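You operate a simulated robot arm through the tools that you are given. There is no shell and no other tool. Be economical: measure what you need, move in short steps, check, and stop when the job is done.

You run a simulated two-armed robot. Do the job below in one go: nothing can be reset, and whatever is moved stays where it is left.

TASK
Stack the can that says "sealer" from the top of the check bench on top of the can labelled "grease". Take the 24 V work lamp from the top of the check bench and leave it on top of the red coil there. Stack the marker lamp that says "3" from the top of the check bench on top of the marker lamp marked "2". Stack the CLASS 3 panel filter from the top of the check bench on top of the CLASS 2 panel filter. Put the 10 A grey fuse from the top of the check bench on top of the cream packing block and the 20 A grey fuse on the green pass label. Close the lower cabinet drawer. Put the 4 mm shim of the far cab from the top of the dark bench on the work card and the 5 mm shim of the far cab on the tall bay of the dark bench. Take the brown packing block on the top of the long check table and put it away on the top of the packing block table. Close the rear sliding door. Do these in any order. Set down upright: work lamp.

It is judged by the outcome, as a careful person would: the job done as asked, and still so three seconds after it is handed in. It fails if anything else is knocked over, pushed out of place, dropped, spilled or broken.

THE ROBOT
Two 7-joint arms with fingered hands on one trunk, on a base that drives. Base frame: it is fixed to the floor where the robot stands at the start and does not move with it; the origin is under the middle of the robot, x ahead of it, y to its left, z up; the surface under the hand at the start is at about z = 860. Lengths are in mm, angles in degrees, forces in N, time in s.
The left shoulder is at the start at [55, 182, 1198], the right one opposite. With the tool pointing down near the work surface each hand reaches from about 400 to 820 mm from the robot's upright axis, wherever it stands, measured 20 degrees to its own side. Places, roughly: blue can, green grease can, red can [750, 0, 1000]; brown packing block [4750, -750, 750]; cream packing block [2000, 250, 1000]; green pass label [2500, 0, 750]; grey fuse [2250, -250, 1000]; lower cabinet drawer [4300, 1000, 500]; marker lamp [1750, 0, 1000]; panel filter [2000, 0, 1000]; rear sliding door [4400, 2200, 500]; red coil (16x16x4 cm) [1100, -100, 900]; shim of the far cab [4750, 1750, 1000]; tall bay of the dark bench [4700, 1600, 200]; top of the packing block table [-6400, 5300, 800]; work card [4750, 2000, 1000]; work lamp [1500, 0, 1000]. Payload 3.8 kg a hand.
Tool frame (each hand has its own): the origin (TCP) lies between the finger pads and is the grasp point; the fingertips stand 30 mm ahead of it; z points along the fingers, y is the line along which they close. The gripper opens to 104 mm. The gripper's body begins 35 mm behind the TCP. The gripper is a hand of 4 fingers: y runs from the thumb to the fingers, the wrist lies at [-17, -104, -178] in the tool frame.
Orientation is told as [roll, pitch, yaw] about the base's x, y, z axes, in that order, counted from this pose: with the fingers straight down and the wrist toward the robot, the tool's x, y and z point along [0, 1, 0], [1, 0, 0] and [0, 0, -1] of the base frame.

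THE INTERFACE
- The arms move only by the tool drive_tool. It takes "left_series", "right_series" or both (then of equal length, played together; a hand with none holds still); each is a list of rows, each an object of numbers (a shift or turn left out is 0): "dx", "dy", "dz": the shift along the base's x, y, z in mm; "rx", "ry", "rz": the turn, a rotation vector about the base's x, y, z in degrees. In form: [{"dx": .., "dy": .., "dz": .., "rx": .., "ry": .., "rz": ..}, ...]. A call has 1 to 8 rows; each row is the pose to reach, as a shift and turn from the pose commanded when the call began. Rows are played at 5 a second. More than 50 mm and 8.6 degrees between two rows, and nothing of the call is played. A pose out of reach is approached as far as the arm can. The call stops where the force on the tool passes 40 N (or 10 N more than at its start, if that is more) or the arm is blocked; 0.2 s more then pass. In this call time passes only in rows, and 0.2 s behind the last. The reply holds the time, the measured pose of the TCP, the force on the tool along the base axes, the opening and the grip force, in the units named above and with some noise, with the torque about the TCP (base axes, N m) and any sound that the robot's microphone picked up.
- Cameras (640 x 400 px; columns grow to the right, rows downward): "scene" is now at [142.9, -3, 1388.1]; the picture's right is [-0.13, -0.99, 0.00], its down [-0.47, 0.06, -0.88] and it looks along [0.87, -0.12, -0.48] (base axes); focal length 267 px, centre (320, 200). "left" rides on the left gripper at [-66, -90, -125] in its tool frame; the picture's right is [-0.78, -0.30, 0.56], its down [0.57, -0.70, 0.42] and it looks along [0.27, 0.65, 0.71] (tool axes); focal length 275 px, centre (320, 200). "right" rides on the right gripper at [66, -90, -126] in its tool frame; the picture's right is [-0.78, 0.30, -0.56], its down [-0.57, -0.70, 0.42] and it looks along [-0.27, 0.65, 0.71] (tool axes); focal length 275 px, centre (320, 200). There is no depth. A picture from a camera that has moved, and an enlarged one, comes with that camera's place and axes in the base frame and with its lens. The place of the scene camera against the robot may be out by one fixed shift of up to 12 mm in any direction.
- capture(camera): a new picture of that camera. It takes no simulated time.
- move_column(by): slides the trunk up (or, below 0, down) by that many mm; the arms and the scene camera ride with it, the base frame stays. It gives what a move gives, with no picture.
- drive_base(legs): drives the robot by 1 to 6 legs, each [ahead, left, turn to the left] in mm, mm and degrees, along the robot's own axes; the way and the turn of a leg run together, so that a leg with both is an arc; at most 1500 mm and 180 degrees a leg. The arms and the cameras ride along, it lands a little off, and it stops where it bumps. It gives what a move gives.
- set_fingers(index, middle, ring, thumb_bend, thumb_turn, hand): sets how far each is bent, from 0 (flat) to 1 (curled in); at 0.3 the hand is open as for a grip, at 0.7 the pads meet at the TCP. One left out holds its place. A second passes; each finger stops where it meets its share of the squeeze, and holds until it gets a number again. It is the only way to open and close the hand. It gives what a move gives, with no picture; readings hold the bend of each and the force on the fingers (four entries, about 0 where the hand has none), thumb and palm. thumb_turn goes from beside the hand (0) to across from the fingers (1), as for a grip.
- turn_head(pan, tilt): turns the head with the scene camera to pan (to the left, within 86 degrees either way) and tilt (down, from -29 to 69), counted from straight ahead of the robot. It gives what a move gives.
- enlarge(camera, box): a new picture of the part [left, top, right, bottom] of that camera's present view, enlarged. It takes no simulated time.
- hand_in(): hands the job in; it is judged then, once.

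Go step by step. Nothing tells you exact positions but the pictures and the camera data: compare them with the known pose of the tool, close in by small moves and look again before you grip or let go. The budget is 525 turns and 298 pictures, counting those below and the enlarged ones. Unless the task says otherwise, let go and move clear before handing in.

The tools are called after "Request:" as name(argument=value, ...) on one line, values as JSON. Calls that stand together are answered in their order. drive_tool: Moves the arms, as the interface text tells. Its arguments: {"type":"object","properties":{"left_series":{"type":"array"},"right_series":{"type":"array"}},"required":[]} The other tools are called the same way: move_column (by) slides the trunk up or down; set_fingers (index, middle, ring, thumb_bend, thumb_turn, hand) moves the fingers one by one; drive_base (legs) drives the base; turn_head (pan, tilt) turns the head that bears the scene camera; capture (camera) takes a picture; enlarge (camera, box) takes an enlarged picture of a part of a camera's view; hand_in () hands the job in.

At the start:

```text
t: 0.0
left_tool_pos: [596.6, 142.2, 1242.2]
left_orientation: [0.0, 0.1, 0.0]
left_wrist_force: [0.5, 0.6, -0.4]
left_torque: [0.01, 0.04, -0.02]
left_finger_gap: 103.9
left_gripper_force: 0.0
left_shape: jaw
left_bend: [0.3, 0.3, 0.3, 0.3, 0.97]
left_finger forces: [0.0, 0.0, 0.0, 0.0, 0.1, 0.1]
right_tool_pos: [444.8, -220.2, 1276.0]
right_orientation: [-0.1, 0.0, 0.1]
right_wrist_force: [0.2, 0.0, -0.1]
right_torque: [-0.01, -0.03, -0.04]
right_finger_gap: 103.6
right_gripper_force: 0.2
right_shape: jaw
right_bend: [0.3, 0.3, 0.3, 0.3, 0.97]
right_finger forces: [0.1, 0.0, 0.0, 0.0, 0.0, 0.1]
trunk travel left (down, up): [-350.0, 406.0]
robot x, y, heading: [1.0, 1.2, -0.1]
head pan, tilt: [-7.5, 28.4]
```

scene: 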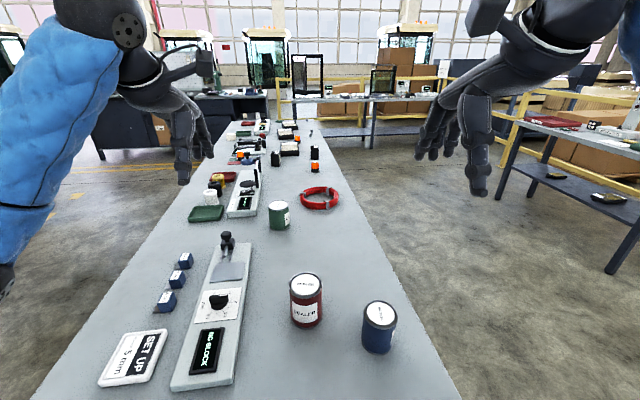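
right: 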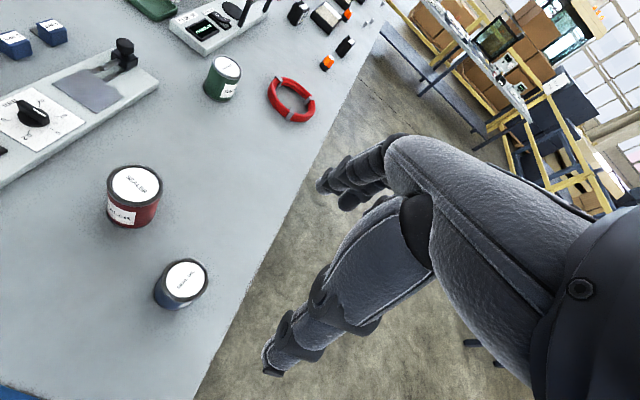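
left: 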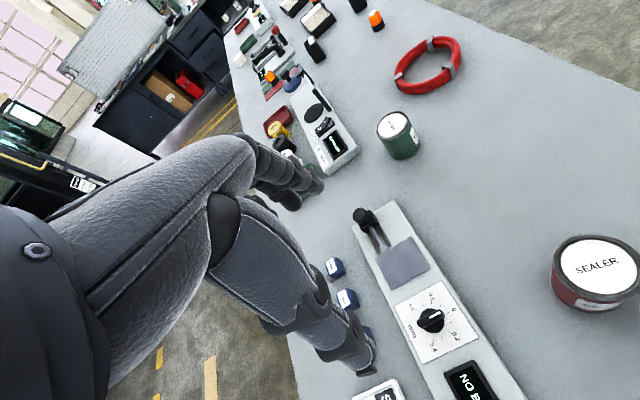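

I see the check bench with the cans close by (red "sealer", blue, green grease). First I enlarge the view to read the items.

Request:
enlarge(camera="scene", box=[180, 100, 360, 220])

Request:
enlarge(camera="scene", box=[80, 220, 420, 400])

```text
3.33 times, centred on (270, 160) of scene
camera zoom: at [142.9, -3.0, 1388.1], right [-0.13, -0.99, 0.0], down [-0.47, 0.06, -0.88], along [0.87, -0.12, -0.48], focal length 891 px, centre (487, 333)
```

zoom: 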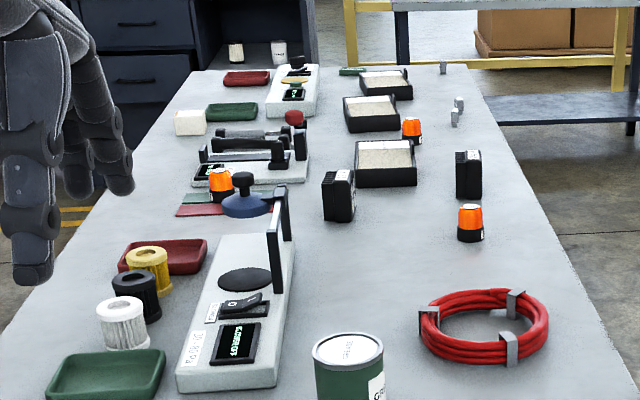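

```text
1.88 times, centred on (250, 310) of scene
camera zoom: at [142.9, -3.0, 1388.1], right [-0.13, -0.99, 0.0], down [-0.47, 0.06, -0.88], along [0.87, -0.12, -0.48], focal length 503 px, centre (452, -7)
```

zoom: 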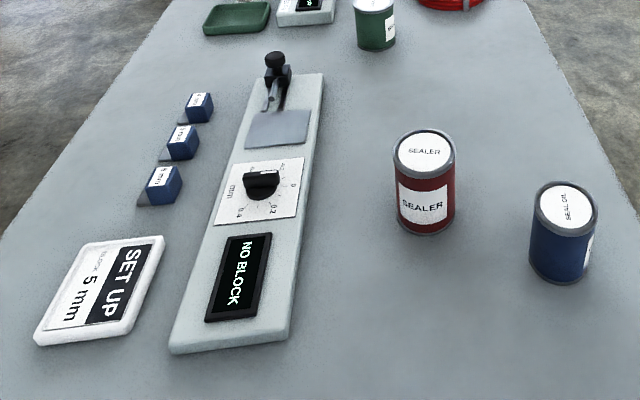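

The blue can's top also has writing; I read both can lids before choosing.

Request:
enlarge(camera="scene", box=[260, 250, 420, 350])

Request:
enlarge(camera="right", box=[80, 40, 240, 320])

Request:
enlarge(camera="left", box=[220, 0, 500, 200])

```text
4.00 times, centred on (340, 300) of scene
camera zoom: at [142.9, -3.0, 1388.1], right [-0.13, -0.99, 0.0], down [-0.47, 0.06, -0.88], along [0.87, -0.12, -0.48], focal length 1069 px, centre (240, -200)
```

zoom: 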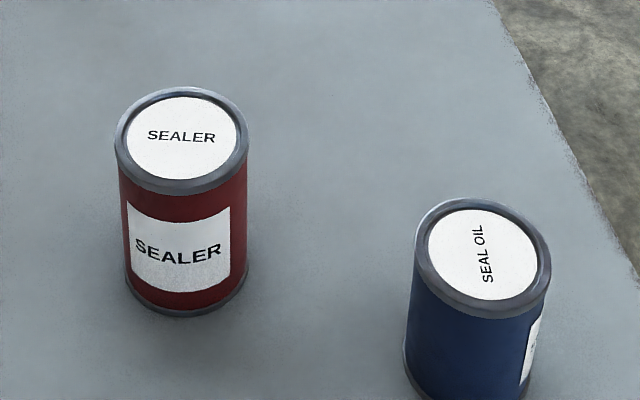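

```text
1.43 times, centred on (160, 180) of right
camera zoom: at [354.4, -155.1, 1401.3], right [0.3, -0.78, 0.56], down [-0.7, -0.57, -0.42], along [0.65, -0.27, -0.71], focal length 393 px, centre (549, 229)
```

zoom: 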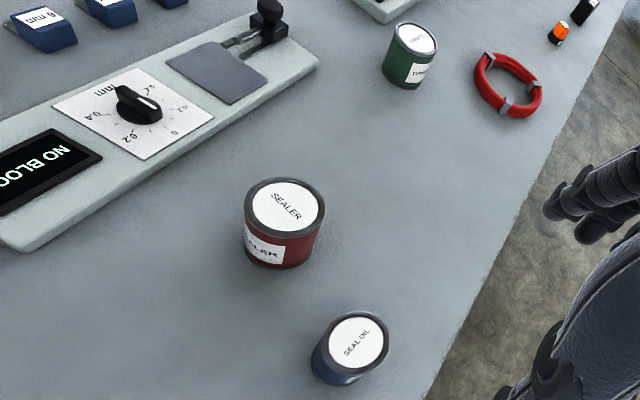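

```text
2.00 times, centred on (360, 100) of left
camera zoom: at [507.0, 77.1, 1365.6], right [-0.3, -0.78, -0.56], down [-0.7, 0.57, -0.42], along [0.65, 0.27, -0.71], focal length 551 px, centre (240, 400)
```

zoom: 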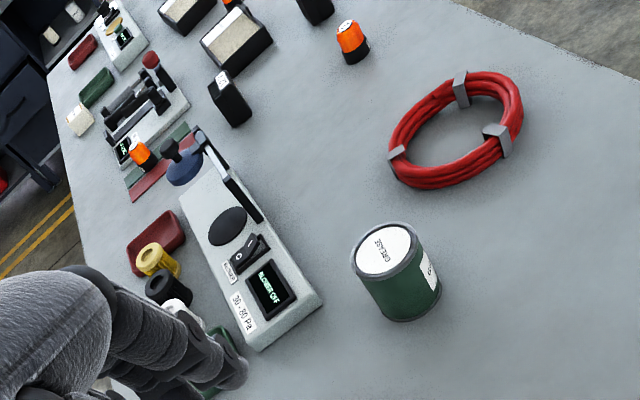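

The red can is SEALER, the blue one SEAL OIL, the green one GREASE. I look down at the bench edge and to the right before driving round to the bench's right side.

Request:
turn_head(pan=-45, tilt=50)

Request:
capture(camera="scene")

Request:
turn_head(pan=-70, tilt=15)

Request:
capture(camera="scene")

```text
t: 1.0
left_tool_pos: [596.6, 143.0, 1241.7]
left_orientation: [0.1, 0.1, 0.1]
left_wrist_force: [0.7, 0.7, 0.6]
left_torque: [0.01, 0.01, -0.02]
left_finger_gap: 103.7
left_gripper_force: 0.1
left_shape: jaw
left_bend: [0.3, 0.3, 0.3, 0.3, 0.97]
left_finger forces: [0.0, 0.1, 0.0, 0.1, 0.1, 0.0]
right_tool_pos: [445.2, -221.2, 1275.2]
right_orientation: [0.0, 0.0, 0.0]
right_wrist_force: [0.3, -0.2, 0.5]
right_torque: [0.02, -0.01, 0.02]
right_finger_gap: 103.6
right_gripper_force: 0.1
right_shape: jaw
right_bend: [0.3, 0.3, 0.3, 0.3, 0.97]
right_finger forces: [0.0, 0.1, 0.0, 0.0, 0.0, 0.0]
trunk travel left (down, up): [-350.0, 406.0]
robot x, y, heading: [-1.0, 2.1, 0.2]
head pan, tilt: [-45.0, 50.0]
```

```text
289 pictures are left
camera scene: at [107.2, -45.5, 1356.2], right [-0.71, -0.71, 0.0], down [-0.54, 0.54, -0.64], along [0.46, -0.45, -0.77], focal length 267 px, centre (320, 200)
```

scene: 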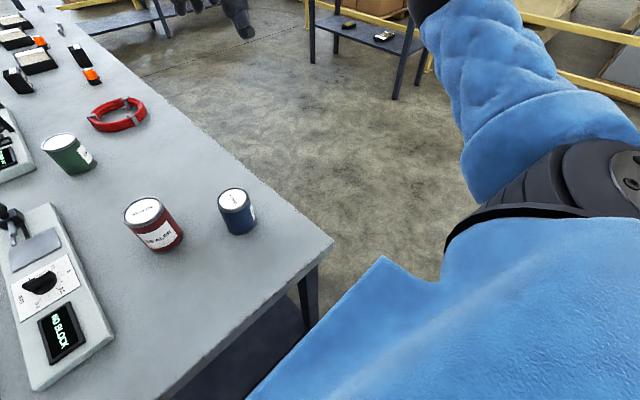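

```text
t: 2.0
left_tool_pos: [595.2, 142.5, 1241.4]
left_orientation: [-0.1, 0.0, -0.1]
left_wrist_force: [0.4, 0.1, 0.6]
left_torque: [0.02, -0.01, 0.03]
left_finger_gap: 103.8
left_gripper_force: 0.0
left_shape: jaw
left_bend: [0.3, 0.3, 0.3, 0.3, 0.97]
left_finger forces: [0.0, 0.0, 0.0, 0.0, 0.0, 0.0]
right_tool_pos: [445.1, -221.0, 1276.1]
right_orientation: [0.0, 0.0, -0.1]
right_wrist_force: [-0.6, 0.3, 0.2]
right_torque: [0.01, -0.03, -0.01]
right_finger_gap: 104.0
right_gripper_force: 0.1
right_shape: jaw
right_bend: [0.3, 0.3, 0.3, 0.3, 0.97]
right_finger forces: [0.1, 0.1, 0.1, 0.0, 0.1, 0.0]
trunk travel left (down, up): [-350.0, 406.0]
robot x, y, heading: [-2.3, 2.7, -0.0]
head pan, tilt: [-70.0, 15.0]
```

```text
288 pictures are left
camera scene: at [84.7, -78.8, 1409.8], right [-0.94, -0.34, 0.0], down [-0.09, 0.24, -0.97], along [0.33, -0.91, -0.26], focal length 267 px, centre (320, 200)
```

scene: 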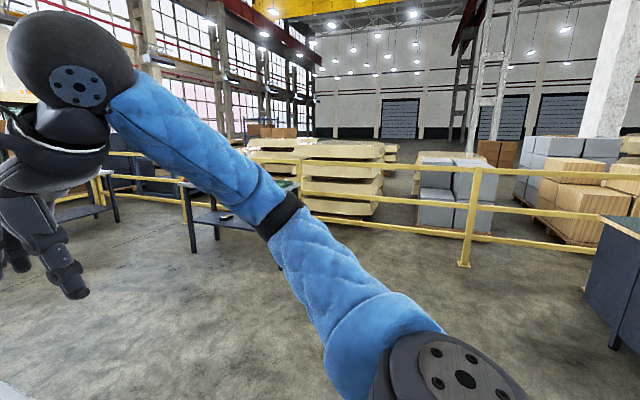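

The bench corner is near (309, -272) and the aisle on the right is clear. I drive round to the right side and face the bench.

Request:
drive_base(legs=[[0, -850, 0], [750, 0, 0], [0, 0, 90]])

Request:
turn_head(pan=0, tilt=40)

Request:
capture(camera="scene")

```text
t: 14.0
left_tool_pos: [603.5, -262.1, 1240.7]
left_orientation: [0.0, 0.1, 89.4]
left_wrist_force: [0.6, -0.1, 0.3]
left_torque: [-0.02, 0.02, -0.02]
left_finger_gap: 103.8
left_gripper_force: 0.0
left_shape: jaw
left_bend: [0.3, 0.3, 0.3, 0.3, 0.97]
left_finger forces: [0.0, 0.0, 0.0, 0.0, 0.0, 0.0]
right_tool_pos: [964.5, -417.7, 1276.7]
right_orientation: [0.0, -0.1, 89.2]
right_wrist_force: [0.8, 0.3, -0.2]
right_torque: [0.01, 0.01, 0.0]
right_finger_gap: 103.8
right_gripper_force: 0.1
right_shape: jaw
right_bend: [0.3, 0.3, 0.3, 0.3, 0.97]
right_finger forces: [0.1, 0.1, 0.0, 0.1, 0.1, 0.1]
trunk travel left (down, up): [-350.0, 406.0]
robot x, y, heading: [735.8, -861.6, 89.4]
head pan, tilt: [-70.0, 15.0]
```

```text
t: 15.4
left_tool_pos: [604.2, -262.5, 1240.9]
left_orientation: [0.0, 0.1, 89.5]
left_wrist_force: [0.4, 0.0, 0.1]
left_torque: [0.0, 0.0, -0.01]
left_finger_gap: 103.8
left_gripper_force: 0.1
left_shape: jaw
left_bend: [0.3, 0.3, 0.3, 0.3, 0.97]
left_finger forces: [0.1, 0.1, 0.0, 0.0, 0.0, 0.1]
right_tool_pos: [964.1, -416.0, 1275.5]
right_orientation: [0.0, 0.0, 89.3]
right_wrist_force: [0.4, 0.0, 0.4]
right_torque: [0.05, 0.01, -0.03]
right_finger_gap: 103.6
right_gripper_force: 0.0
right_shape: jaw
right_bend: [0.3, 0.3, 0.3, 0.3, 0.97]
right_finger forces: [0.0, 0.0, 0.1, 0.0, 0.1, 0.0]
trunk travel left (down, up): [-350.0, 406.0]
robot x, y, heading: [739.5, -862.6, 89.1]
head pan, tilt: [0.0, 40.0]
```

```text
287 pictures are left
camera scene: at [738.0, -711.3, 1370.3], right [1.0, -0.01, 0.0], down [-0.01, -0.64, -0.77], along [0.01, 0.77, -0.64], focal length 267 px, centre (320, 200)
```

scene: 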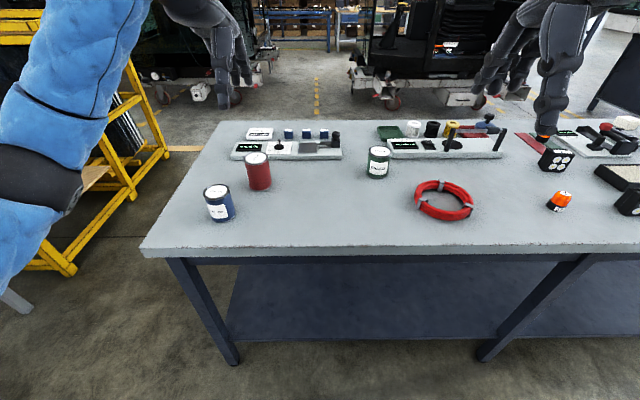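

I drive closer to the bench edge and position the left hand over the sealer can.

Request:
drive_base(legs=[[230, 0, 0]])

Request:
capture(camera="left")

Request:
capture(camera="scene")

```text
t: 17.2
left_tool_pos: [603.2, -30.9, 1240.7]
left_orientation: [0.0, 0.1, 89.5]
left_wrist_force: [-0.2, 0.2, -0.6]
left_torque: [0.0, 0.01, 0.02]
left_finger_gap: 103.8
left_gripper_force: 0.1
left_shape: jaw
left_bend: [0.3, 0.3, 0.3, 0.3, 0.97]
left_finger forces: [0.1, 0.1, 0.1, 0.0, 0.1, 0.1]
right_tool_pos: [965.0, -183.2, 1275.5]
right_orientation: [0.1, 0.1, 89.5]
right_wrist_force: [-0.9, 0.0, 0.4]
right_torque: [-0.02, 0.01, 0.02]
right_finger_gap: 103.7
right_gripper_force: 0.1
right_shape: jaw
right_bend: [0.3, 0.3, 0.3, 0.3, 0.97]
right_finger forces: [0.1, 0.0, 0.1, 0.1, 0.0, 0.0]
trunk travel left (down, up): [-350.0, 406.0]
robot x, y, heading: [736.2, -629.0, 89.4]
head pan, tilt: [0.0, 40.0]
```

```text
286 pictures are left
camera left: at [669.5, -119.3, 1365.1], right [0.77, -0.3, -0.56], down [-0.58, -0.7, -0.42], along [-0.26, 0.65, -0.72], focal length 275 px, centre (320, 200)
```

left: 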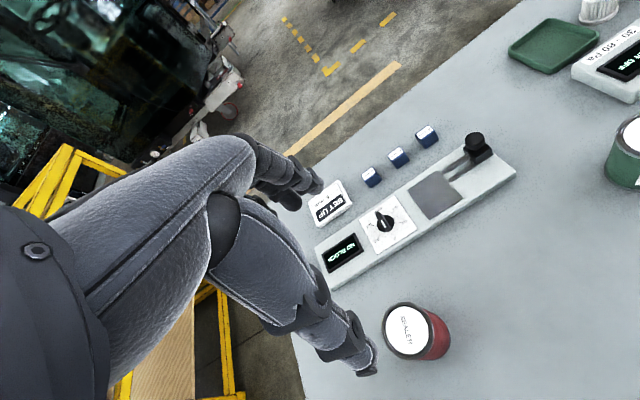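

```text
285 pictures are left
camera scene: at [739.8, -477.9, 1370.1], right [1.0, -0.01, 0.0], down [-0.01, -0.64, -0.77], along [0.01, 0.77, -0.64], focal length 267 px, centre (320, 200)
```

scene: 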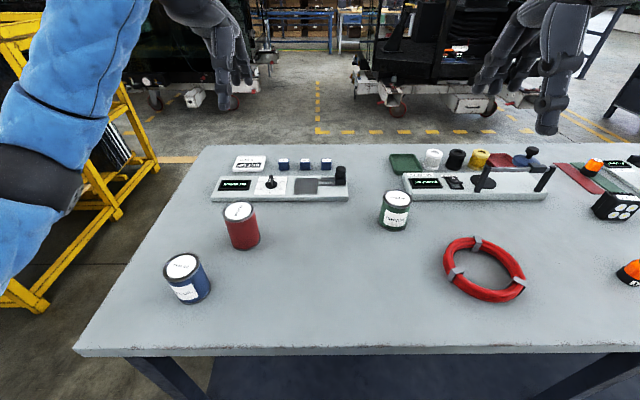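

The sealer can's centre is about (561, -34), lid at about z 954. I bring the left hand over it and look again.

Request:
drive_tool(left_series=[{"dx": -21, "dy": -1, "dz": -40}, {"dx": -42, "dy": -3, "dz": -85}, {"dx": -42, "dy": -3, "dz": -130}, {"dx": -42, "dy": -3, "dz": -175}, {"dx": -42, "dy": -3, "dz": -215}])

Request:
capture(camera="left")

Request:
capture(camera="scene")

```text
t: 18.4
left_tool_pos: [563.9, -34.3, 1022.6]
left_orientation: [0.0, 0.0, 89.5]
left_wrist_force: [0.2, 0.1, -1.1]
left_torque: [0.01, 0.02, 0.01]
left_finger_gap: 103.7
left_gripper_force: 0.1
left_shape: jaw
left_bend: [0.3, 0.3, 0.3, 0.3, 0.97]
left_finger forces: [0.0, 0.0, 0.0, 0.1, 0.0, 0.0]
right_tool_pos: [964.7, -183.6, 1274.9]
right_orientation: [-0.1, 0.1, 89.5]
right_wrist_force: [-0.6, -0.2, 0.5]
right_torque: [0.02, -0.03, 0.01]
right_finger_gap: 103.9
right_gripper_force: 0.1
right_shape: jaw
right_bend: [0.3, 0.3, 0.3, 0.3, 0.97]
right_finger forces: [0.1, 0.1, 0.0, 0.0, 0.0, 0.1]
trunk travel left (down, up): [-350.0, 406.0]
robot x, y, heading: [740.2, -624.6, 89.3]
head pan, tilt: [0.0, 40.0]
```

```text
284 pictures are left
camera left: at [629.1, -123.5, 1147.2], right [0.77, -0.3, -0.56], down [-0.58, -0.7, -0.42], along [-0.26, 0.65, -0.71], focal length 275 px, centre (320, 200)
```

left: 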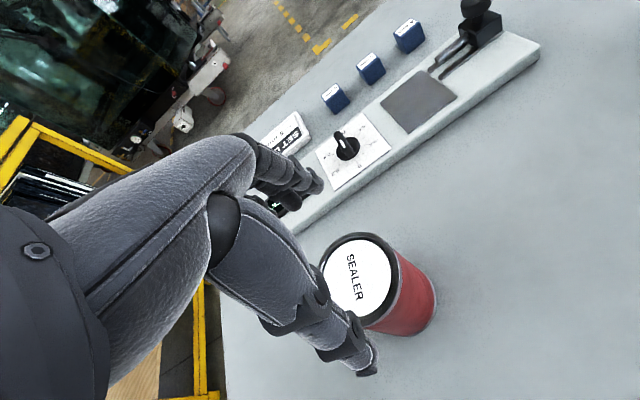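

```text
283 pictures are left
camera scene: at [739.7, -479.1, 1370.3], right [1.0, -0.01, 0.0], down [-0.01, -0.64, -0.77], along [0.01, 0.77, -0.64], focal length 267 px, centre (320, 200)
```

scene: 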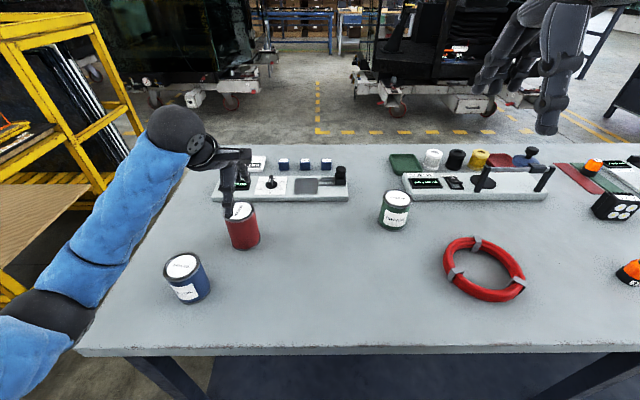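

The hand is almost centred over the lid. I descend to z ≈ 930 and close on the can.

Request:
drive_tool(left_series=[{"dx": -2, "dy": -1, "dz": -30}, {"dx": -2, "dy": -1, "dz": -60}, {"dx": -2, "dy": -1, "dz": -80}, {"dx": -2, "dy": -1, "dz": -92}])

Request:
capture(camera="left")

```text
t: 19.4
left_tool_pos: [559.6, -34.5, 936.7]
left_orientation: [0.0, -0.3, 89.5]
left_wrist_force: [0.4, 0.7, 4.5]
left_torque: [-0.05, 0.02, -0.05]
left_finger_gap: 104.0
left_gripper_force: 0.1
left_shape: jaw
left_bend: [0.3, 0.3, 0.3, 0.3, 0.97]
left_finger forces: [1.9, 0.0, 0.0, 0.0, 2.4, 0.0]
right_tool_pos: [966.5, -185.8, 1275.7]
right_orientation: [0.0, 0.0, 89.4]
right_wrist_force: [0.7, 0.0, 0.4]
right_torque: [0.02, -0.01, 0.0]
right_finger_gap: 103.6
right_gripper_force: 0.0
right_shape: jaw
right_bend: [0.3, 0.3, 0.3, 0.3, 0.97]
right_finger forces: [0.0, 0.1, 0.0, 0.0, 0.0, 0.0]
trunk travel left (down, up): [-350.0, 406.0]
robot x, y, heading: [740.1, -630.0, 89.2]
head pan, tilt: [0.0, 40.0]
```

```text
282 pictures are left
camera left: at [626.3, -125.4, 1059.9], right [0.77, -0.3, -0.56], down [-0.58, -0.7, -0.43], along [-0.26, 0.65, -0.71], focal length 275 px, centre (320, 200)
```

left: 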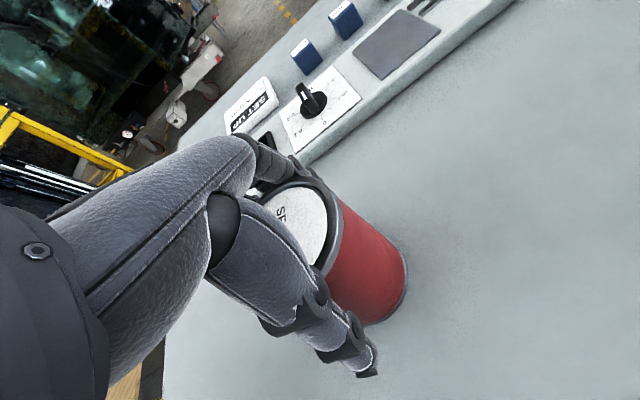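

Light contact only; the can is between thumb and fingers. I close the hand.

Request:
set_fingers(hand="left", index=0.6, middle=0.6, ring=0.6, thumb_bend=0.6)

Request:
capture(camera="left")

```text
t: 20.4
left_tool_pos: [559.6, -36.2, 936.9]
left_orientation: [0.1, 0.0, 89.5]
left_wrist_force: [-0.2, 2.1, 9.2]
left_torque: [0.61, 0.12, -0.06]
left_finger_gap: 75.9
left_gripper_force: 32.5
left_shape: fingers
left_bend: [0.31, 0.47, 0.56, 0.54, 0.96]
left_finger forces: [20.3, 8.2, 3.4, 0.0, 33.1, 0.0]
right_tool_pos: [964.5, -186.0, 1275.4]
right_orientation: [0.0, -0.1, 89.5]
right_wrist_force: [-0.1, 1.1, 0.6]
right_torque: [-0.03, -0.01, 0.02]
right_finger_gap: 103.7
right_gripper_force: 0.1
right_shape: jaw
right_bend: [0.3, 0.3, 0.3, 0.3, 0.97]
right_finger forces: [0.0, 0.0, 0.0, 0.0, 0.0, 0.1]
trunk travel left (down, up): [-350.0, 406.0]
robot x, y, heading: [739.9, -626.8, 89.4]
head pan, tilt: [0.0, 40.0]
```

```text
281 pictures are left
camera left: at [626.3, -125.6, 1059.9], right [0.77, -0.3, -0.56], down [-0.58, -0.7, -0.43], along [-0.26, 0.65, -0.71], focal length 275 px, centre (320, 200)
```

left: 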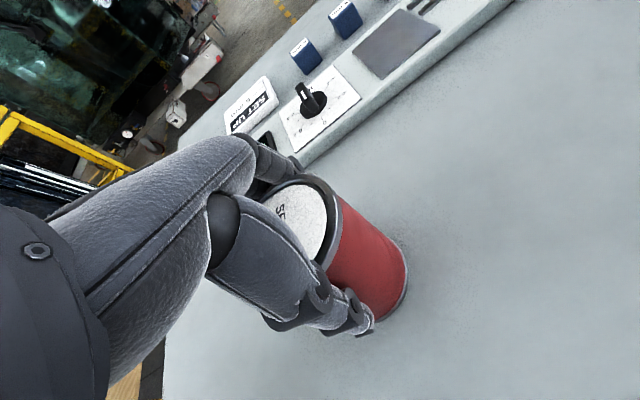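

The grip holds with about 32 N. I lift it 150 mm.

Request:
drive_tool(left_series=[{"dz": 20}, {"dz": 50}, {"dz": 90}, {"dz": 130}, {"dz": 160}])

Request:
capture(camera="left")

Request:
capture(camera="scene")

```text
t: 21.6
left_tool_pos: [560.1, -34.9, 1094.5]
left_orientation: [0.0, 0.1, 89.5]
left_wrist_force: [-0.2, 0.3, -4.0]
left_torque: [0.02, 0.02, 0.02]
left_finger_gap: 75.7
left_gripper_force: 26.6
left_shape: fingers
left_bend: [0.31, 0.48, 0.57, 0.54, 0.96]
left_finger forces: [15.7, 6.4, 2.5, 0.0, 29.6, 0.1]
right_tool_pos: [964.8, -185.3, 1276.8]
right_orientation: [0.1, -0.1, 89.5]
right_wrist_force: [-1.0, 0.1, -0.7]
right_torque: [0.01, 0.0, 0.01]
right_finger_gap: 103.9
right_gripper_force: 0.1
right_shape: jaw
right_bend: [0.3, 0.3, 0.3, 0.3, 0.97]
right_finger forces: [0.1, 0.0, 0.0, 0.0, 0.0, 0.0]
trunk travel left (down, up): [-350.0, 406.0]
robot x, y, heading: [740.6, -626.0, 89.6]
head pan, tilt: [0.0, 40.0]
```

```text
280 pictures are left
camera left: at [626.2, -124.2, 1219.8], right [0.77, -0.3, -0.56], down [-0.58, -0.7, -0.42], along [-0.26, 0.65, -0.71], focal length 275 px, centre (320, 200)
```

left: 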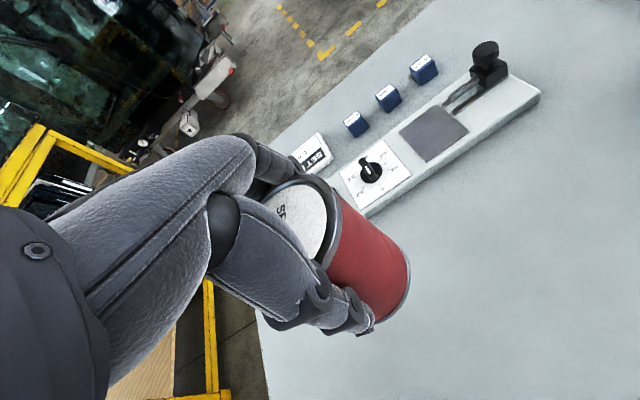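

```text
279 pictures are left
camera scene: at [739.8, -479.1, 1370.3], right [1.0, -0.01, 0.0], down [-0.01, -0.64, -0.77], along [0.01, 0.77, -0.64], focal length 267 px, centre (320, 200)
```

scene: 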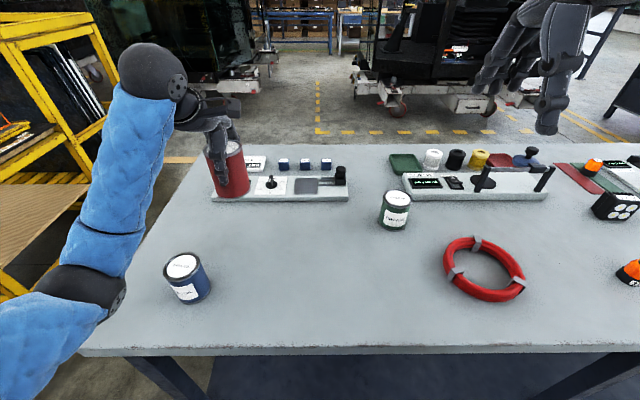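

The can came up straight. I slide the base 375 mm along the bench so the can sits near the grease can.

Request:
drive_base(legs=[[0, -370, 0]])

Request:
capture(camera="left")

Request:
capture(camera="scene")

Request:
capture(camera="right")

```text
t: 23.9
left_tool_pos: [926.3, -37.4, 1095.4]
left_orientation: [-0.1, 0.1, 89.7]
left_wrist_force: [0.4, 1.4, -4.0]
left_torque: [0.01, 0.06, 0.01]
left_finger_gap: 75.6
left_gripper_force: 27.3
left_shape: fingers
left_bend: [0.31, 0.48, 0.57, 0.54, 0.96]
left_finger forces: [15.8, 6.1, 2.4, 0.1, 29.5, 0.1]
right_tool_pos: [1332.5, -187.0, 1274.7]
right_orientation: [0.0, 0.0, 89.6]
right_wrist_force: [-0.1, 0.6, 0.0]
right_torque: [-0.01, -0.02, 0.01]
right_finger_gap: 103.9
right_gripper_force: 0.1
right_shape: jaw
right_bend: [0.3, 0.3, 0.3, 0.3, 0.97]
right_finger forces: [0.0, 0.0, 0.0, 0.0, 0.0, 0.1]
trunk travel left (down, up): [-350.0, 406.0]
robot x, y, heading: [1107.0, -628.0, 89.8]
head pan, tilt: [0.0, 40.0]
```

```text
278 pictures are left
camera left: at [993.2, -126.8, 1219.3], right [0.77, -0.3, -0.56], down [-0.58, -0.7, -0.42], along [-0.26, 0.65, -0.71], focal length 275 px, centre (320, 200)
```

left: 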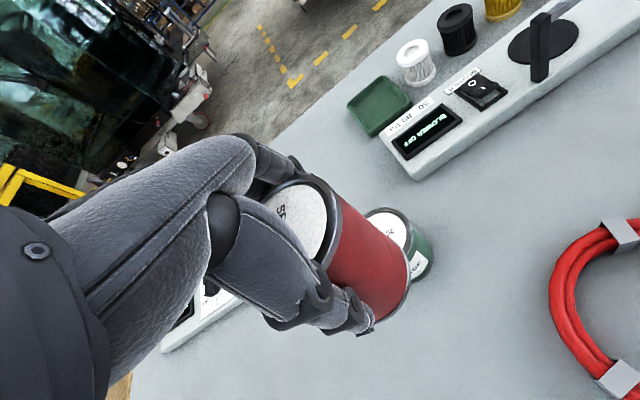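

```text
277 pictures are left
camera scene: at [1107.5, -481.7, 1370.2], right [1.0, -0.01, 0.0], down [-0.01, -0.64, -0.77], along [0.0, 0.77, -0.64], focal length 267 px, centre (320, 200)
```

scene: 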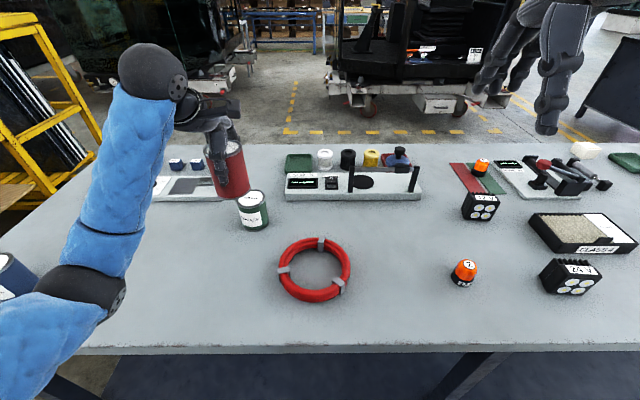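

```text
276 pictures are left
camera right: at [1264.1, -276.9, 1401.1], right [0.78, 0.29, 0.56], down [0.57, -0.71, -0.42], along [0.27, 0.65, -0.71], focal length 275 px, centre (320, 200)
```

right: 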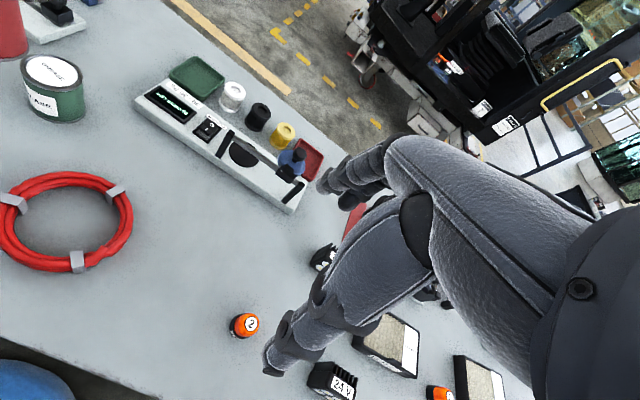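

The grease can is near (937, 27). I bring the right hand's camera nearer to fix its centre and lid height.

Request:
drive_tool(right_series=[{"dx": -40, "dz": -10}, {"dx": -80, "dz": -30}, {"dx": -120, "dz": -50}, {"dx": -160, "dz": -60}])

Request:
capture(camera="right")

```text
t: 24.9
left_tool_pos: [925.1, -37.5, 1095.8]
left_orientation: [0.0, 0.1, 89.6]
left_wrist_force: [-0.6, -0.9, -4.2]
left_torque: [0.04, 0.03, 0.03]
left_finger_gap: 75.8
left_gripper_force: 27.2
left_shape: fingers
left_bend: [0.31, 0.48, 0.57, 0.54, 0.96]
left_finger forces: [15.8, 6.4, 2.6, 0.1, 29.5, 0.0]
right_tool_pos: [1170.6, -188.4, 1215.2]
right_orientation: [0.0, 0.0, 89.6]
right_wrist_force: [0.5, 1.1, -0.4]
right_torque: [0.0, 0.0, -0.02]
right_finger_gap: 103.5
right_gripper_force: 0.3
right_shape: jaw
right_bend: [0.3, 0.3, 0.3, 0.3, 0.97]
right_finger forces: [0.0, 0.0, 0.0, 0.1, 0.1, 0.0]
trunk travel left (down, up): [-350.0, 406.0]
robot x, y, heading: [1113.3, -630.3, 89.6]
head pan, tilt: [0.0, 40.0]
```

```text
275 pictures are left
camera right: at [1101.6, -278.1, 1340.7], right [0.78, 0.29, 0.56], down [0.57, -0.71, -0.42], along [0.27, 0.65, -0.71], focal length 275 px, centre (320, 200)
```

right: 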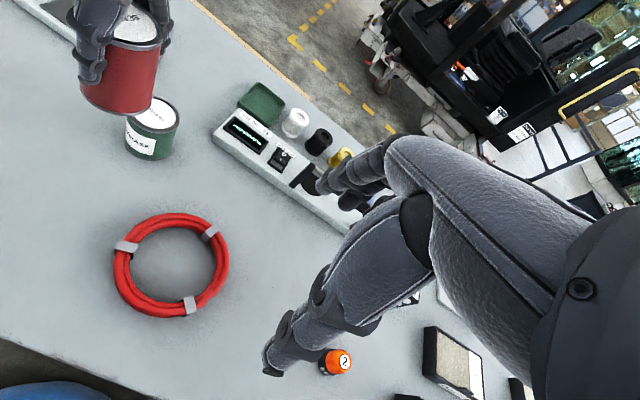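

Grease can centre ≈ (938, 27), lid ≈ z 942. I bring the sealer over it, 25 mm above.

Request:
drive_tool(left_series=[{"dx": 6, "dy": 32}, {"dx": 12, "dy": 64}, {"dx": 12, "dy": 64, "dz": -25}, {"dx": 12, "dy": 64, "dz": -50}])

Request:
capture(camera="left")

Request:
enlarge(camera="right", box=[80, 0, 280, 180])

Request:
enlarge(camera="scene", box=[180, 120, 340, 260])

```text
t: 25.9
left_tool_pos: [939.0, 28.9, 1044.8]
left_orientation: [0.0, 0.2, 89.7]
left_wrist_force: [0.8, 0.3, -4.0]
left_torque: [-0.01, 0.02, -0.01]
left_finger_gap: 75.6
left_gripper_force: 26.8
left_shape: fingers
left_bend: [0.31, 0.48, 0.57, 0.54, 0.96]
left_finger forces: [15.9, 6.4, 2.6, 0.0, 29.0, 0.1]
right_tool_pos: [1171.4, -187.8, 1215.2]
right_orientation: [0.0, 0.1, 89.6]
right_wrist_force: [-0.4, -0.5, 0.3]
right_torque: [0.0, 0.01, -0.02]
right_finger_gap: 103.7
right_gripper_force: 0.1
right_shape: jaw
right_bend: [0.3, 0.3, 0.3, 0.3, 0.97]
right_finger forces: [0.0, 0.0, 0.0, 0.0, 0.0, 0.0]
trunk travel left (down, up): [-350.0, 406.0]
robot x, y, heading: [1108.0, -631.9, 89.4]
head pan, tilt: [0.0, 40.0]
```

```text
274 pictures are left
camera left: at [1005.0, -61.3, 1168.9], right [0.77, -0.3, -0.56], down [-0.58, -0.7, -0.42], along [-0.26, 0.65, -0.71], focal length 275 px, centre (320, 200)
```

left: 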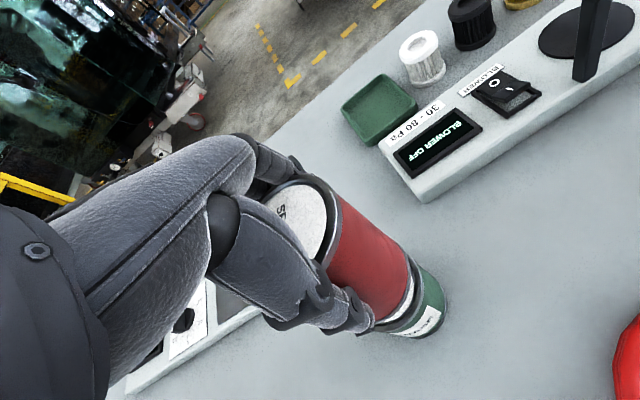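

```text
2.22 times, centred on (180, 90) of right
camera zoom: at [1103.1, -277.8, 1340.7], right [0.78, 0.29, 0.56], down [0.57, -0.71, -0.42], along [0.27, 0.65, -0.71], focal length 612 px, centre (631, 444)
```

zoom: 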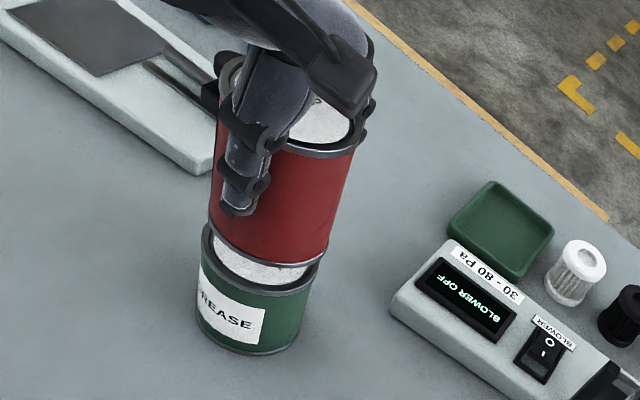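

```text
2.86 times, centred on (260, 190) of scene
camera zoom: at [1106.7, -481.3, 1370.2], right [1.0, -0.01, 0.0], down [0.0, -0.64, -0.77], along [0.01, 0.77, -0.64], focal length 764 px, centre (491, 229)
```

zoom: 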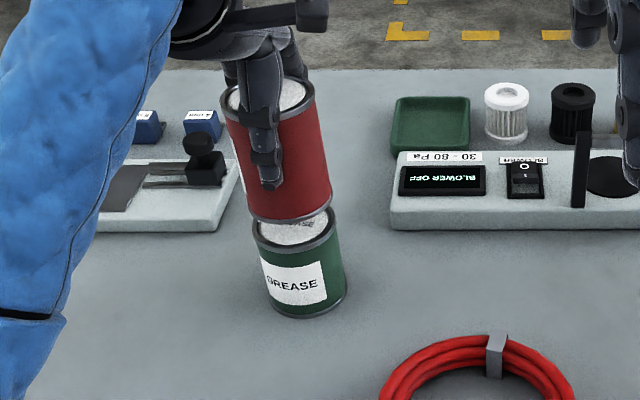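

The cans line up to within a few mm; I shift 2–3 mm nearer and lower gently.

Request:
drive_tool(left_series=[{"dx": -1, "dy": -2.5}, {"dx": -1, "dy": -2.5, "dz": -10}, {"dx": -1, "dy": -2.5, "dz": -18}, {"dx": -1, "dy": -2.5, "dz": -22}])

Request:
enlarge(camera="right", box=[80, 0, 280, 180])

```text
t: 26.9
left_tool_pos: [937.2, 24.4, 1021.9]
left_orientation: [0.1, 0.2, 89.6]
left_wrist_force: [-0.2, -0.2, -4.5]
left_torque: [0.01, 0.03, -0.01]
left_finger_gap: 75.5
left_gripper_force: 26.8
left_shape: fingers
left_bend: [0.31, 0.48, 0.57, 0.54, 0.96]
left_finger forces: [16.0, 6.3, 2.5, 0.1, 29.0, 0.0]
right_tool_pos: [1171.5, -187.0, 1214.6]
right_orientation: [0.0, 0.0, 89.6]
right_wrist_force: [1.0, -0.2, 0.0]
right_torque: [-0.02, 0.05, 0.02]
right_finger_gap: 103.7
right_gripper_force: 0.0
right_shape: jaw
right_bend: [0.3, 0.3, 0.3, 0.3, 0.97]
right_finger forces: [0.0, 0.0, 0.1, 0.1, 0.0, 0.0]
trunk travel left (down, up): [-350.0, 406.0]
robot x, y, heading: [1105.8, -629.5, 89.8]
head pan, tilt: [0.0, 40.0]
```

```text
2.22 times, centred on (180, 90) of right
camera zoom: at [1103.0, -278.0, 1340.8], right [0.78, 0.29, 0.56], down [0.57, -0.71, -0.42], along [0.27, 0.65, -0.71], focal length 612 px, centre (631, 444)
```

zoom: 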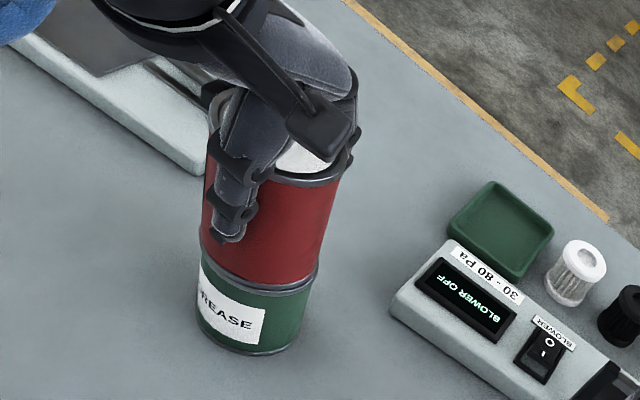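

Well aligned, almost touching. I lower a few more mm until contact.

Request:
drive_tool(left_series=[{"dz": -2}, {"dz": -4}, {"dz": -5}])

Request:
enlarge(camera="scene", box=[180, 120, 340, 260])

```text
t: 27.7
left_tool_pos: [936.6, 23.9, 1022.0]
left_orientation: [0.0, -0.4, 89.6]
left_wrist_force: [1.8, -0.6, 13.2]
left_torque: [0.45, 0.19, 0.0]
left_finger_gap: 75.6
left_gripper_force: 31.8
left_shape: fingers
left_bend: [0.31, 0.48, 0.57, 0.54, 0.96]
left_finger forces: [19.3, 8.1, 3.9, 0.0, 32.4, 0.1]
right_tool_pos: [1171.2, -190.1, 1216.8]
right_orientation: [0.0, -0.1, 89.6]
right_wrist_force: [0.5, -0.2, -0.6]
right_torque: [0.02, 0.0, -0.01]
right_finger_gap: 103.5
right_gripper_force: 0.2
right_shape: jaw
right_bend: [0.3, 0.3, 0.3, 0.3, 0.97]
right_finger forces: [0.0, 0.0, 0.0, 0.1, 0.0, 0.1]
trunk travel left (down, up): [-350.0, 406.0]
robot x, y, heading: [1108.6, -628.9, 89.7]
head pan, tilt: [0.0, 40.0]
```

```text
2.86 times, centred on (260, 190) of scene
camera zoom: at [1107.1, -483.6, 1370.7], right [1.0, -0.01, 0.0], down [0.0, -0.64, -0.77], along [0.01, 0.77, -0.64], focal length 764 px, centre (491, 229)
```

zoom: 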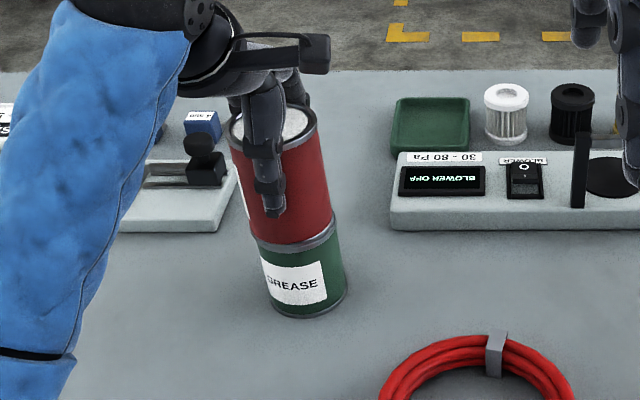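

The can rests on the grease can (≈17 N push). I ease off 3 mm and open the hand.

Request:
drive_tool(left_series=[{"dz": 2}, {"dz": 3}])

Request:
set_fingers(hand="left", index=0.22, middle=0.3, ring=0.3, thumb_bend=0.28)

Request:
enlarge(camera="right", box=[80, 0, 280, 180])

```text
t: 28.3
left_tool_pos: [938.3, 24.0, 1021.5]
left_orientation: [0.0, 0.0, 89.7]
left_wrist_force: [0.3, 1.6, 10.0]
left_torque: [0.53, 0.19, -0.02]
left_finger_gap: 75.7
left_gripper_force: 31.5
left_shape: fingers
left_bend: [0.31, 0.47, 0.57, 0.54, 0.96]
left_finger forces: [20.0, 8.1, 3.8, 0.1, 30.8, 0.0]
right_tool_pos: [1171.2, -189.6, 1215.7]
right_orientation: [0.0, -0.1, 89.7]
right_wrist_force: [0.6, 0.7, 0.4]
right_torque: [0.01, 0.02, 0.03]
right_finger_gap: 103.7
right_gripper_force: 0.1
right_shape: jaw
right_bend: [0.3, 0.3, 0.3, 0.3, 0.97]
right_finger forces: [0.1, 0.0, 0.0, 0.1, 0.0, 0.1]
trunk travel left (down, up): [-350.0, 406.0]
robot x, y, heading: [1107.0, -633.0, 89.5]
head pan, tilt: [0.0, 40.0]
```

```text
t: 29.3
left_tool_pos: [937.3, 24.2, 1020.3]
left_orientation: [0.1, 0.1, 89.6]
left_wrist_force: [-0.3, -0.5, 0.5]
left_torque: [-0.01, -0.02, 0.01]
left_finger_gap: 117.6
left_gripper_force: 0.1
left_shape: fingers
left_bend: [0.22, 0.3, 0.3, 0.28, 0.97]
left_finger forces: [0.0, 0.0, 0.1, 0.0, 0.0, 0.1]
right_tool_pos: [1170.6, -189.5, 1214.8]
right_orientation: [0.0, 0.0, 89.5]
right_wrist_force: [-0.1, -0.1, -0.7]
right_torque: [0.02, 0.01, 0.0]
right_finger_gap: 103.7
right_gripper_force: 0.1
right_shape: jaw
right_bend: [0.3, 0.3, 0.3, 0.3, 0.97]
right_finger forces: [0.1, 0.0, 0.0, 0.0, 0.1, 0.0]
trunk travel left (down, up): [-350.0, 406.0]
robot x, y, heading: [1107.0, -631.1, 89.5]
head pan, tilt: [0.0, 40.0]
```

```text
2.22 times, centred on (180, 90) of right
camera zoom: at [1103.0, -278.6, 1341.0], right [0.78, 0.29, 0.56], down [0.57, -0.71, -0.42], along [0.27, 0.65, -0.71], focal length 612 px, centre (631, 444)
```

zoom: 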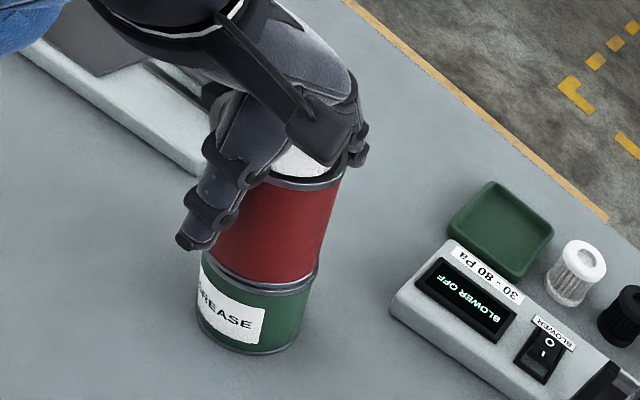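

Released cleanly. I lift the hand straight up and check the stack.

Request:
drive_tool(left_series=[{"dz": 20}, {"dz": 50}, {"dz": 100}, {"dz": 150}, {"dz": 190}])

Request:
enlarge(camera="scene", box=[180, 120, 640, 360])

Request:
capture(camera="right")

```text
t: 30.5
left_tool_pos: [936.1, 21.1, 1213.7]
left_orientation: [0.1, 0.2, 89.5]
left_wrist_force: [0.2, 0.3, 0.4]
left_torque: [0.02, 0.01, -0.01]
left_finger_gap: 117.4
left_gripper_force: 0.1
left_shape: fingers
left_bend: [0.22, 0.3, 0.3, 0.28, 0.97]
left_finger forces: [0.0, 0.0, 0.1, 0.0, 0.0, 0.1]
right_tool_pos: [1170.8, -189.2, 1214.9]
right_orientation: [0.0, 0.0, 89.6]
right_wrist_force: [-0.3, -0.5, 0.1]
right_torque: [-0.01, -0.01, 0.0]
right_finger_gap: 103.6
right_gripper_force: 0.0
right_shape: jaw
right_bend: [0.3, 0.3, 0.3, 0.3, 0.97]
right_finger forces: [0.1, 0.0, 0.0, 0.1, 0.1, 0.0]
trunk travel left (down, up): [-350.0, 406.0]
robot x, y, heading: [1107.4, -628.4, 89.4]
head pan, tilt: [0.0, 40.0]
```

```text
1.39 times, centred on (410, 240) of scene
camera zoom: at [1106.9, -482.5, 1370.4], right [1.0, -0.01, 0.0], down [0.0, -0.64, -0.77], along [0.01, 0.77, -0.64], focal length 372 px, centre (195, 144)
```

zoom: 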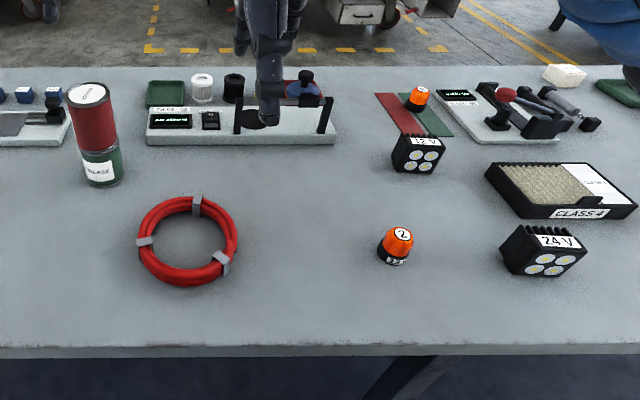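

```text
267 pictures are left
camera right: at [1103.4, -279.0, 1341.2], right [0.78, 0.29, 0.56], down [0.57, -0.71, -0.43], along [0.27, 0.65, -0.71], focal length 275 px, centre (320, 200)
```

right: 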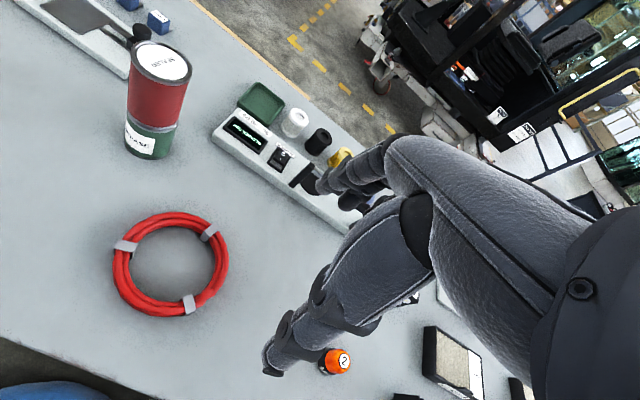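

The stack stands well. The 24 V lamp is near (1634, -177); I move the base along so the right hand is over it.

Request:
drive_base(legs=[[0, -390, 0]])

Request:
drive_tool(right_series=[{"dx": 30}, {"dx": 50}])

Request:
capture(camera="right")

Request:
capture(camera="scene")

```text
t: 32.9
left_tool_pos: [1317.3, 18.9, 1212.8]
left_orientation: [-0.1, 0.1, 89.9]
left_wrist_force: [-0.4, 0.2, 0.4]
left_torque: [0.03, 0.01, 0.01]
left_finger_gap: 117.3
left_gripper_force: 0.0
left_shape: fingers
left_bend: [0.22, 0.3, 0.3, 0.28, 0.97]
left_finger forces: [0.0, 0.0, 0.1, 0.0, 0.0, 0.0]
right_tool_pos: [1553.2, -191.2, 1215.4]
right_orientation: [0.1, 0.1, 89.7]
right_wrist_force: [0.1, 0.5, 0.0]
right_torque: [-0.03, 0.0, -0.03]
right_finger_gap: 103.6
right_gripper_force: 0.0
right_shape: jaw
right_bend: [0.3, 0.3, 0.3, 0.3, 0.97]
right_finger forces: [0.1, 0.1, 0.0, 0.1, 0.0, 0.1]
trunk travel left (down, up): [-350.0, 406.0]
robot x, y, heading: [1493.2, -635.1, 89.6]
head pan, tilt: [0.0, 40.0]
```

```text
t: 33.5
left_tool_pos: [1315.4, 19.4, 1212.8]
left_orientation: [-0.1, 0.1, 89.8]
left_wrist_force: [-0.9, -0.3, 0.4]
left_torque: [-0.01, 0.02, 0.02]
left_finger_gap: 117.3
left_gripper_force: 0.1
left_shape: fingers
left_bend: [0.22, 0.3, 0.3, 0.28, 0.97]
left_finger forces: [0.1, 0.2, 0.0, 0.0, 0.0, 0.0]
right_tool_pos: [1602.3, -190.6, 1214.3]
right_orientation: [0.0, 0.1, 89.9]
right_wrist_force: [-0.7, 0.6, -0.2]
right_torque: [0.02, 0.03, 0.0]
right_finger_gap: 103.7
right_gripper_force: 0.1
right_shape: jaw
right_bend: [0.3, 0.3, 0.3, 0.3, 0.97]
right_finger forces: [0.1, 0.1, 0.0, 0.0, 0.1, 0.0]
trunk travel left (down, up): [-350.0, 406.0]
robot x, y, heading: [1490.9, -631.7, 90.2]
head pan, tilt: [0.0, 40.0]
```

```text
266 pictures are left
camera right: at [1535.7, -281.8, 1341.1], right [0.78, 0.29, 0.56], down [0.57, -0.7, -0.42], along [0.27, 0.65, -0.71], focal length 275 px, centre (320, 200)
```

right: 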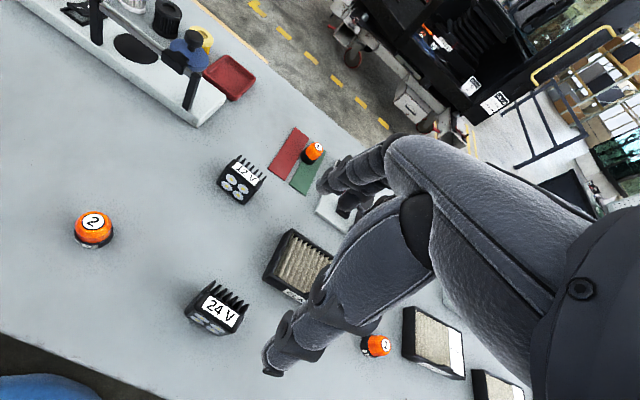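

```text
265 pictures are left
camera scene: at [1488.3, -484.1, 1370.3], right [1.0, 0.0, 0.0], down [0.0, -0.64, -0.77], along [0.0, 0.77, -0.64], focal length 267 px, centre (320, 200)
```

scene: 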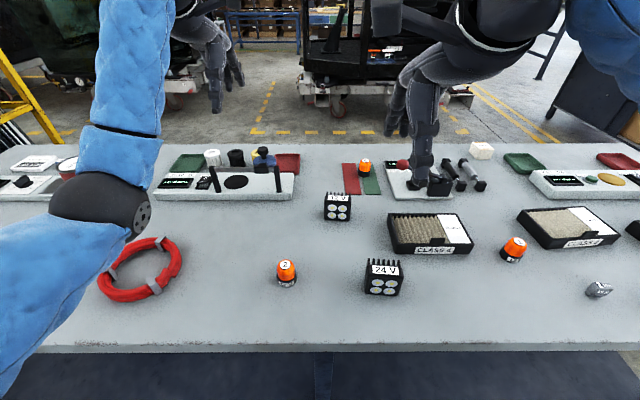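

Request:
enlarge(camera="scene", box=[240, 180, 440, 310])

Request:
enlarge(camera="right", box=[160, 240, 300, 380])

```text
3.08 times, centred on (340, 245) of scene
camera zoom: at [1488.3, -484.1, 1370.3], right [1.0, 0.0, 0.0], down [0.0, -0.64, -0.77], along [0.0, 0.77, -0.64], focal length 822 px, centre (258, 62)
```

zoom: 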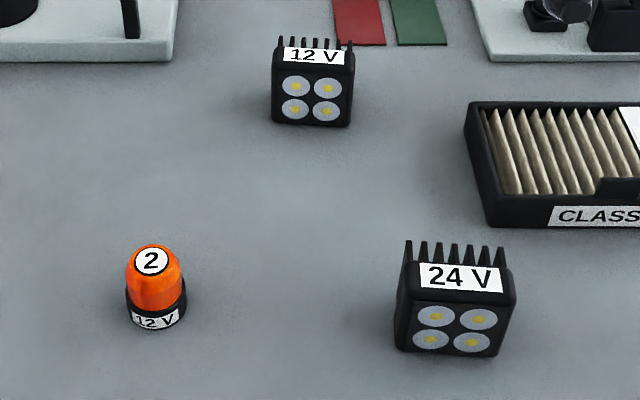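

```text
2.86 times, centred on (230, 310) of right
camera zoom: at [1535.7, -281.8, 1341.1], right [0.78, 0.29, 0.56], down [0.57, -0.7, -0.42], along [0.27, 0.65, -0.71], focal length 786 px, centre (577, -114)
```

zoom: 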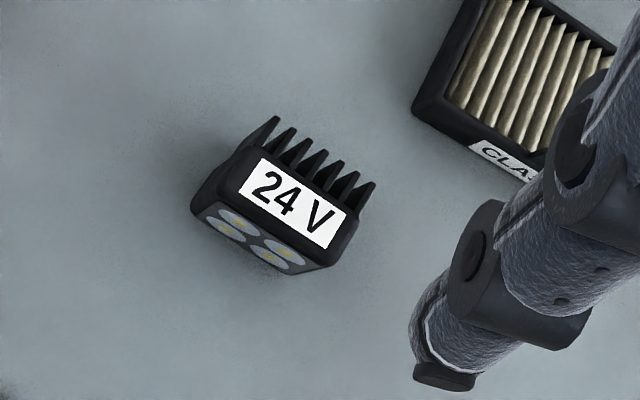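

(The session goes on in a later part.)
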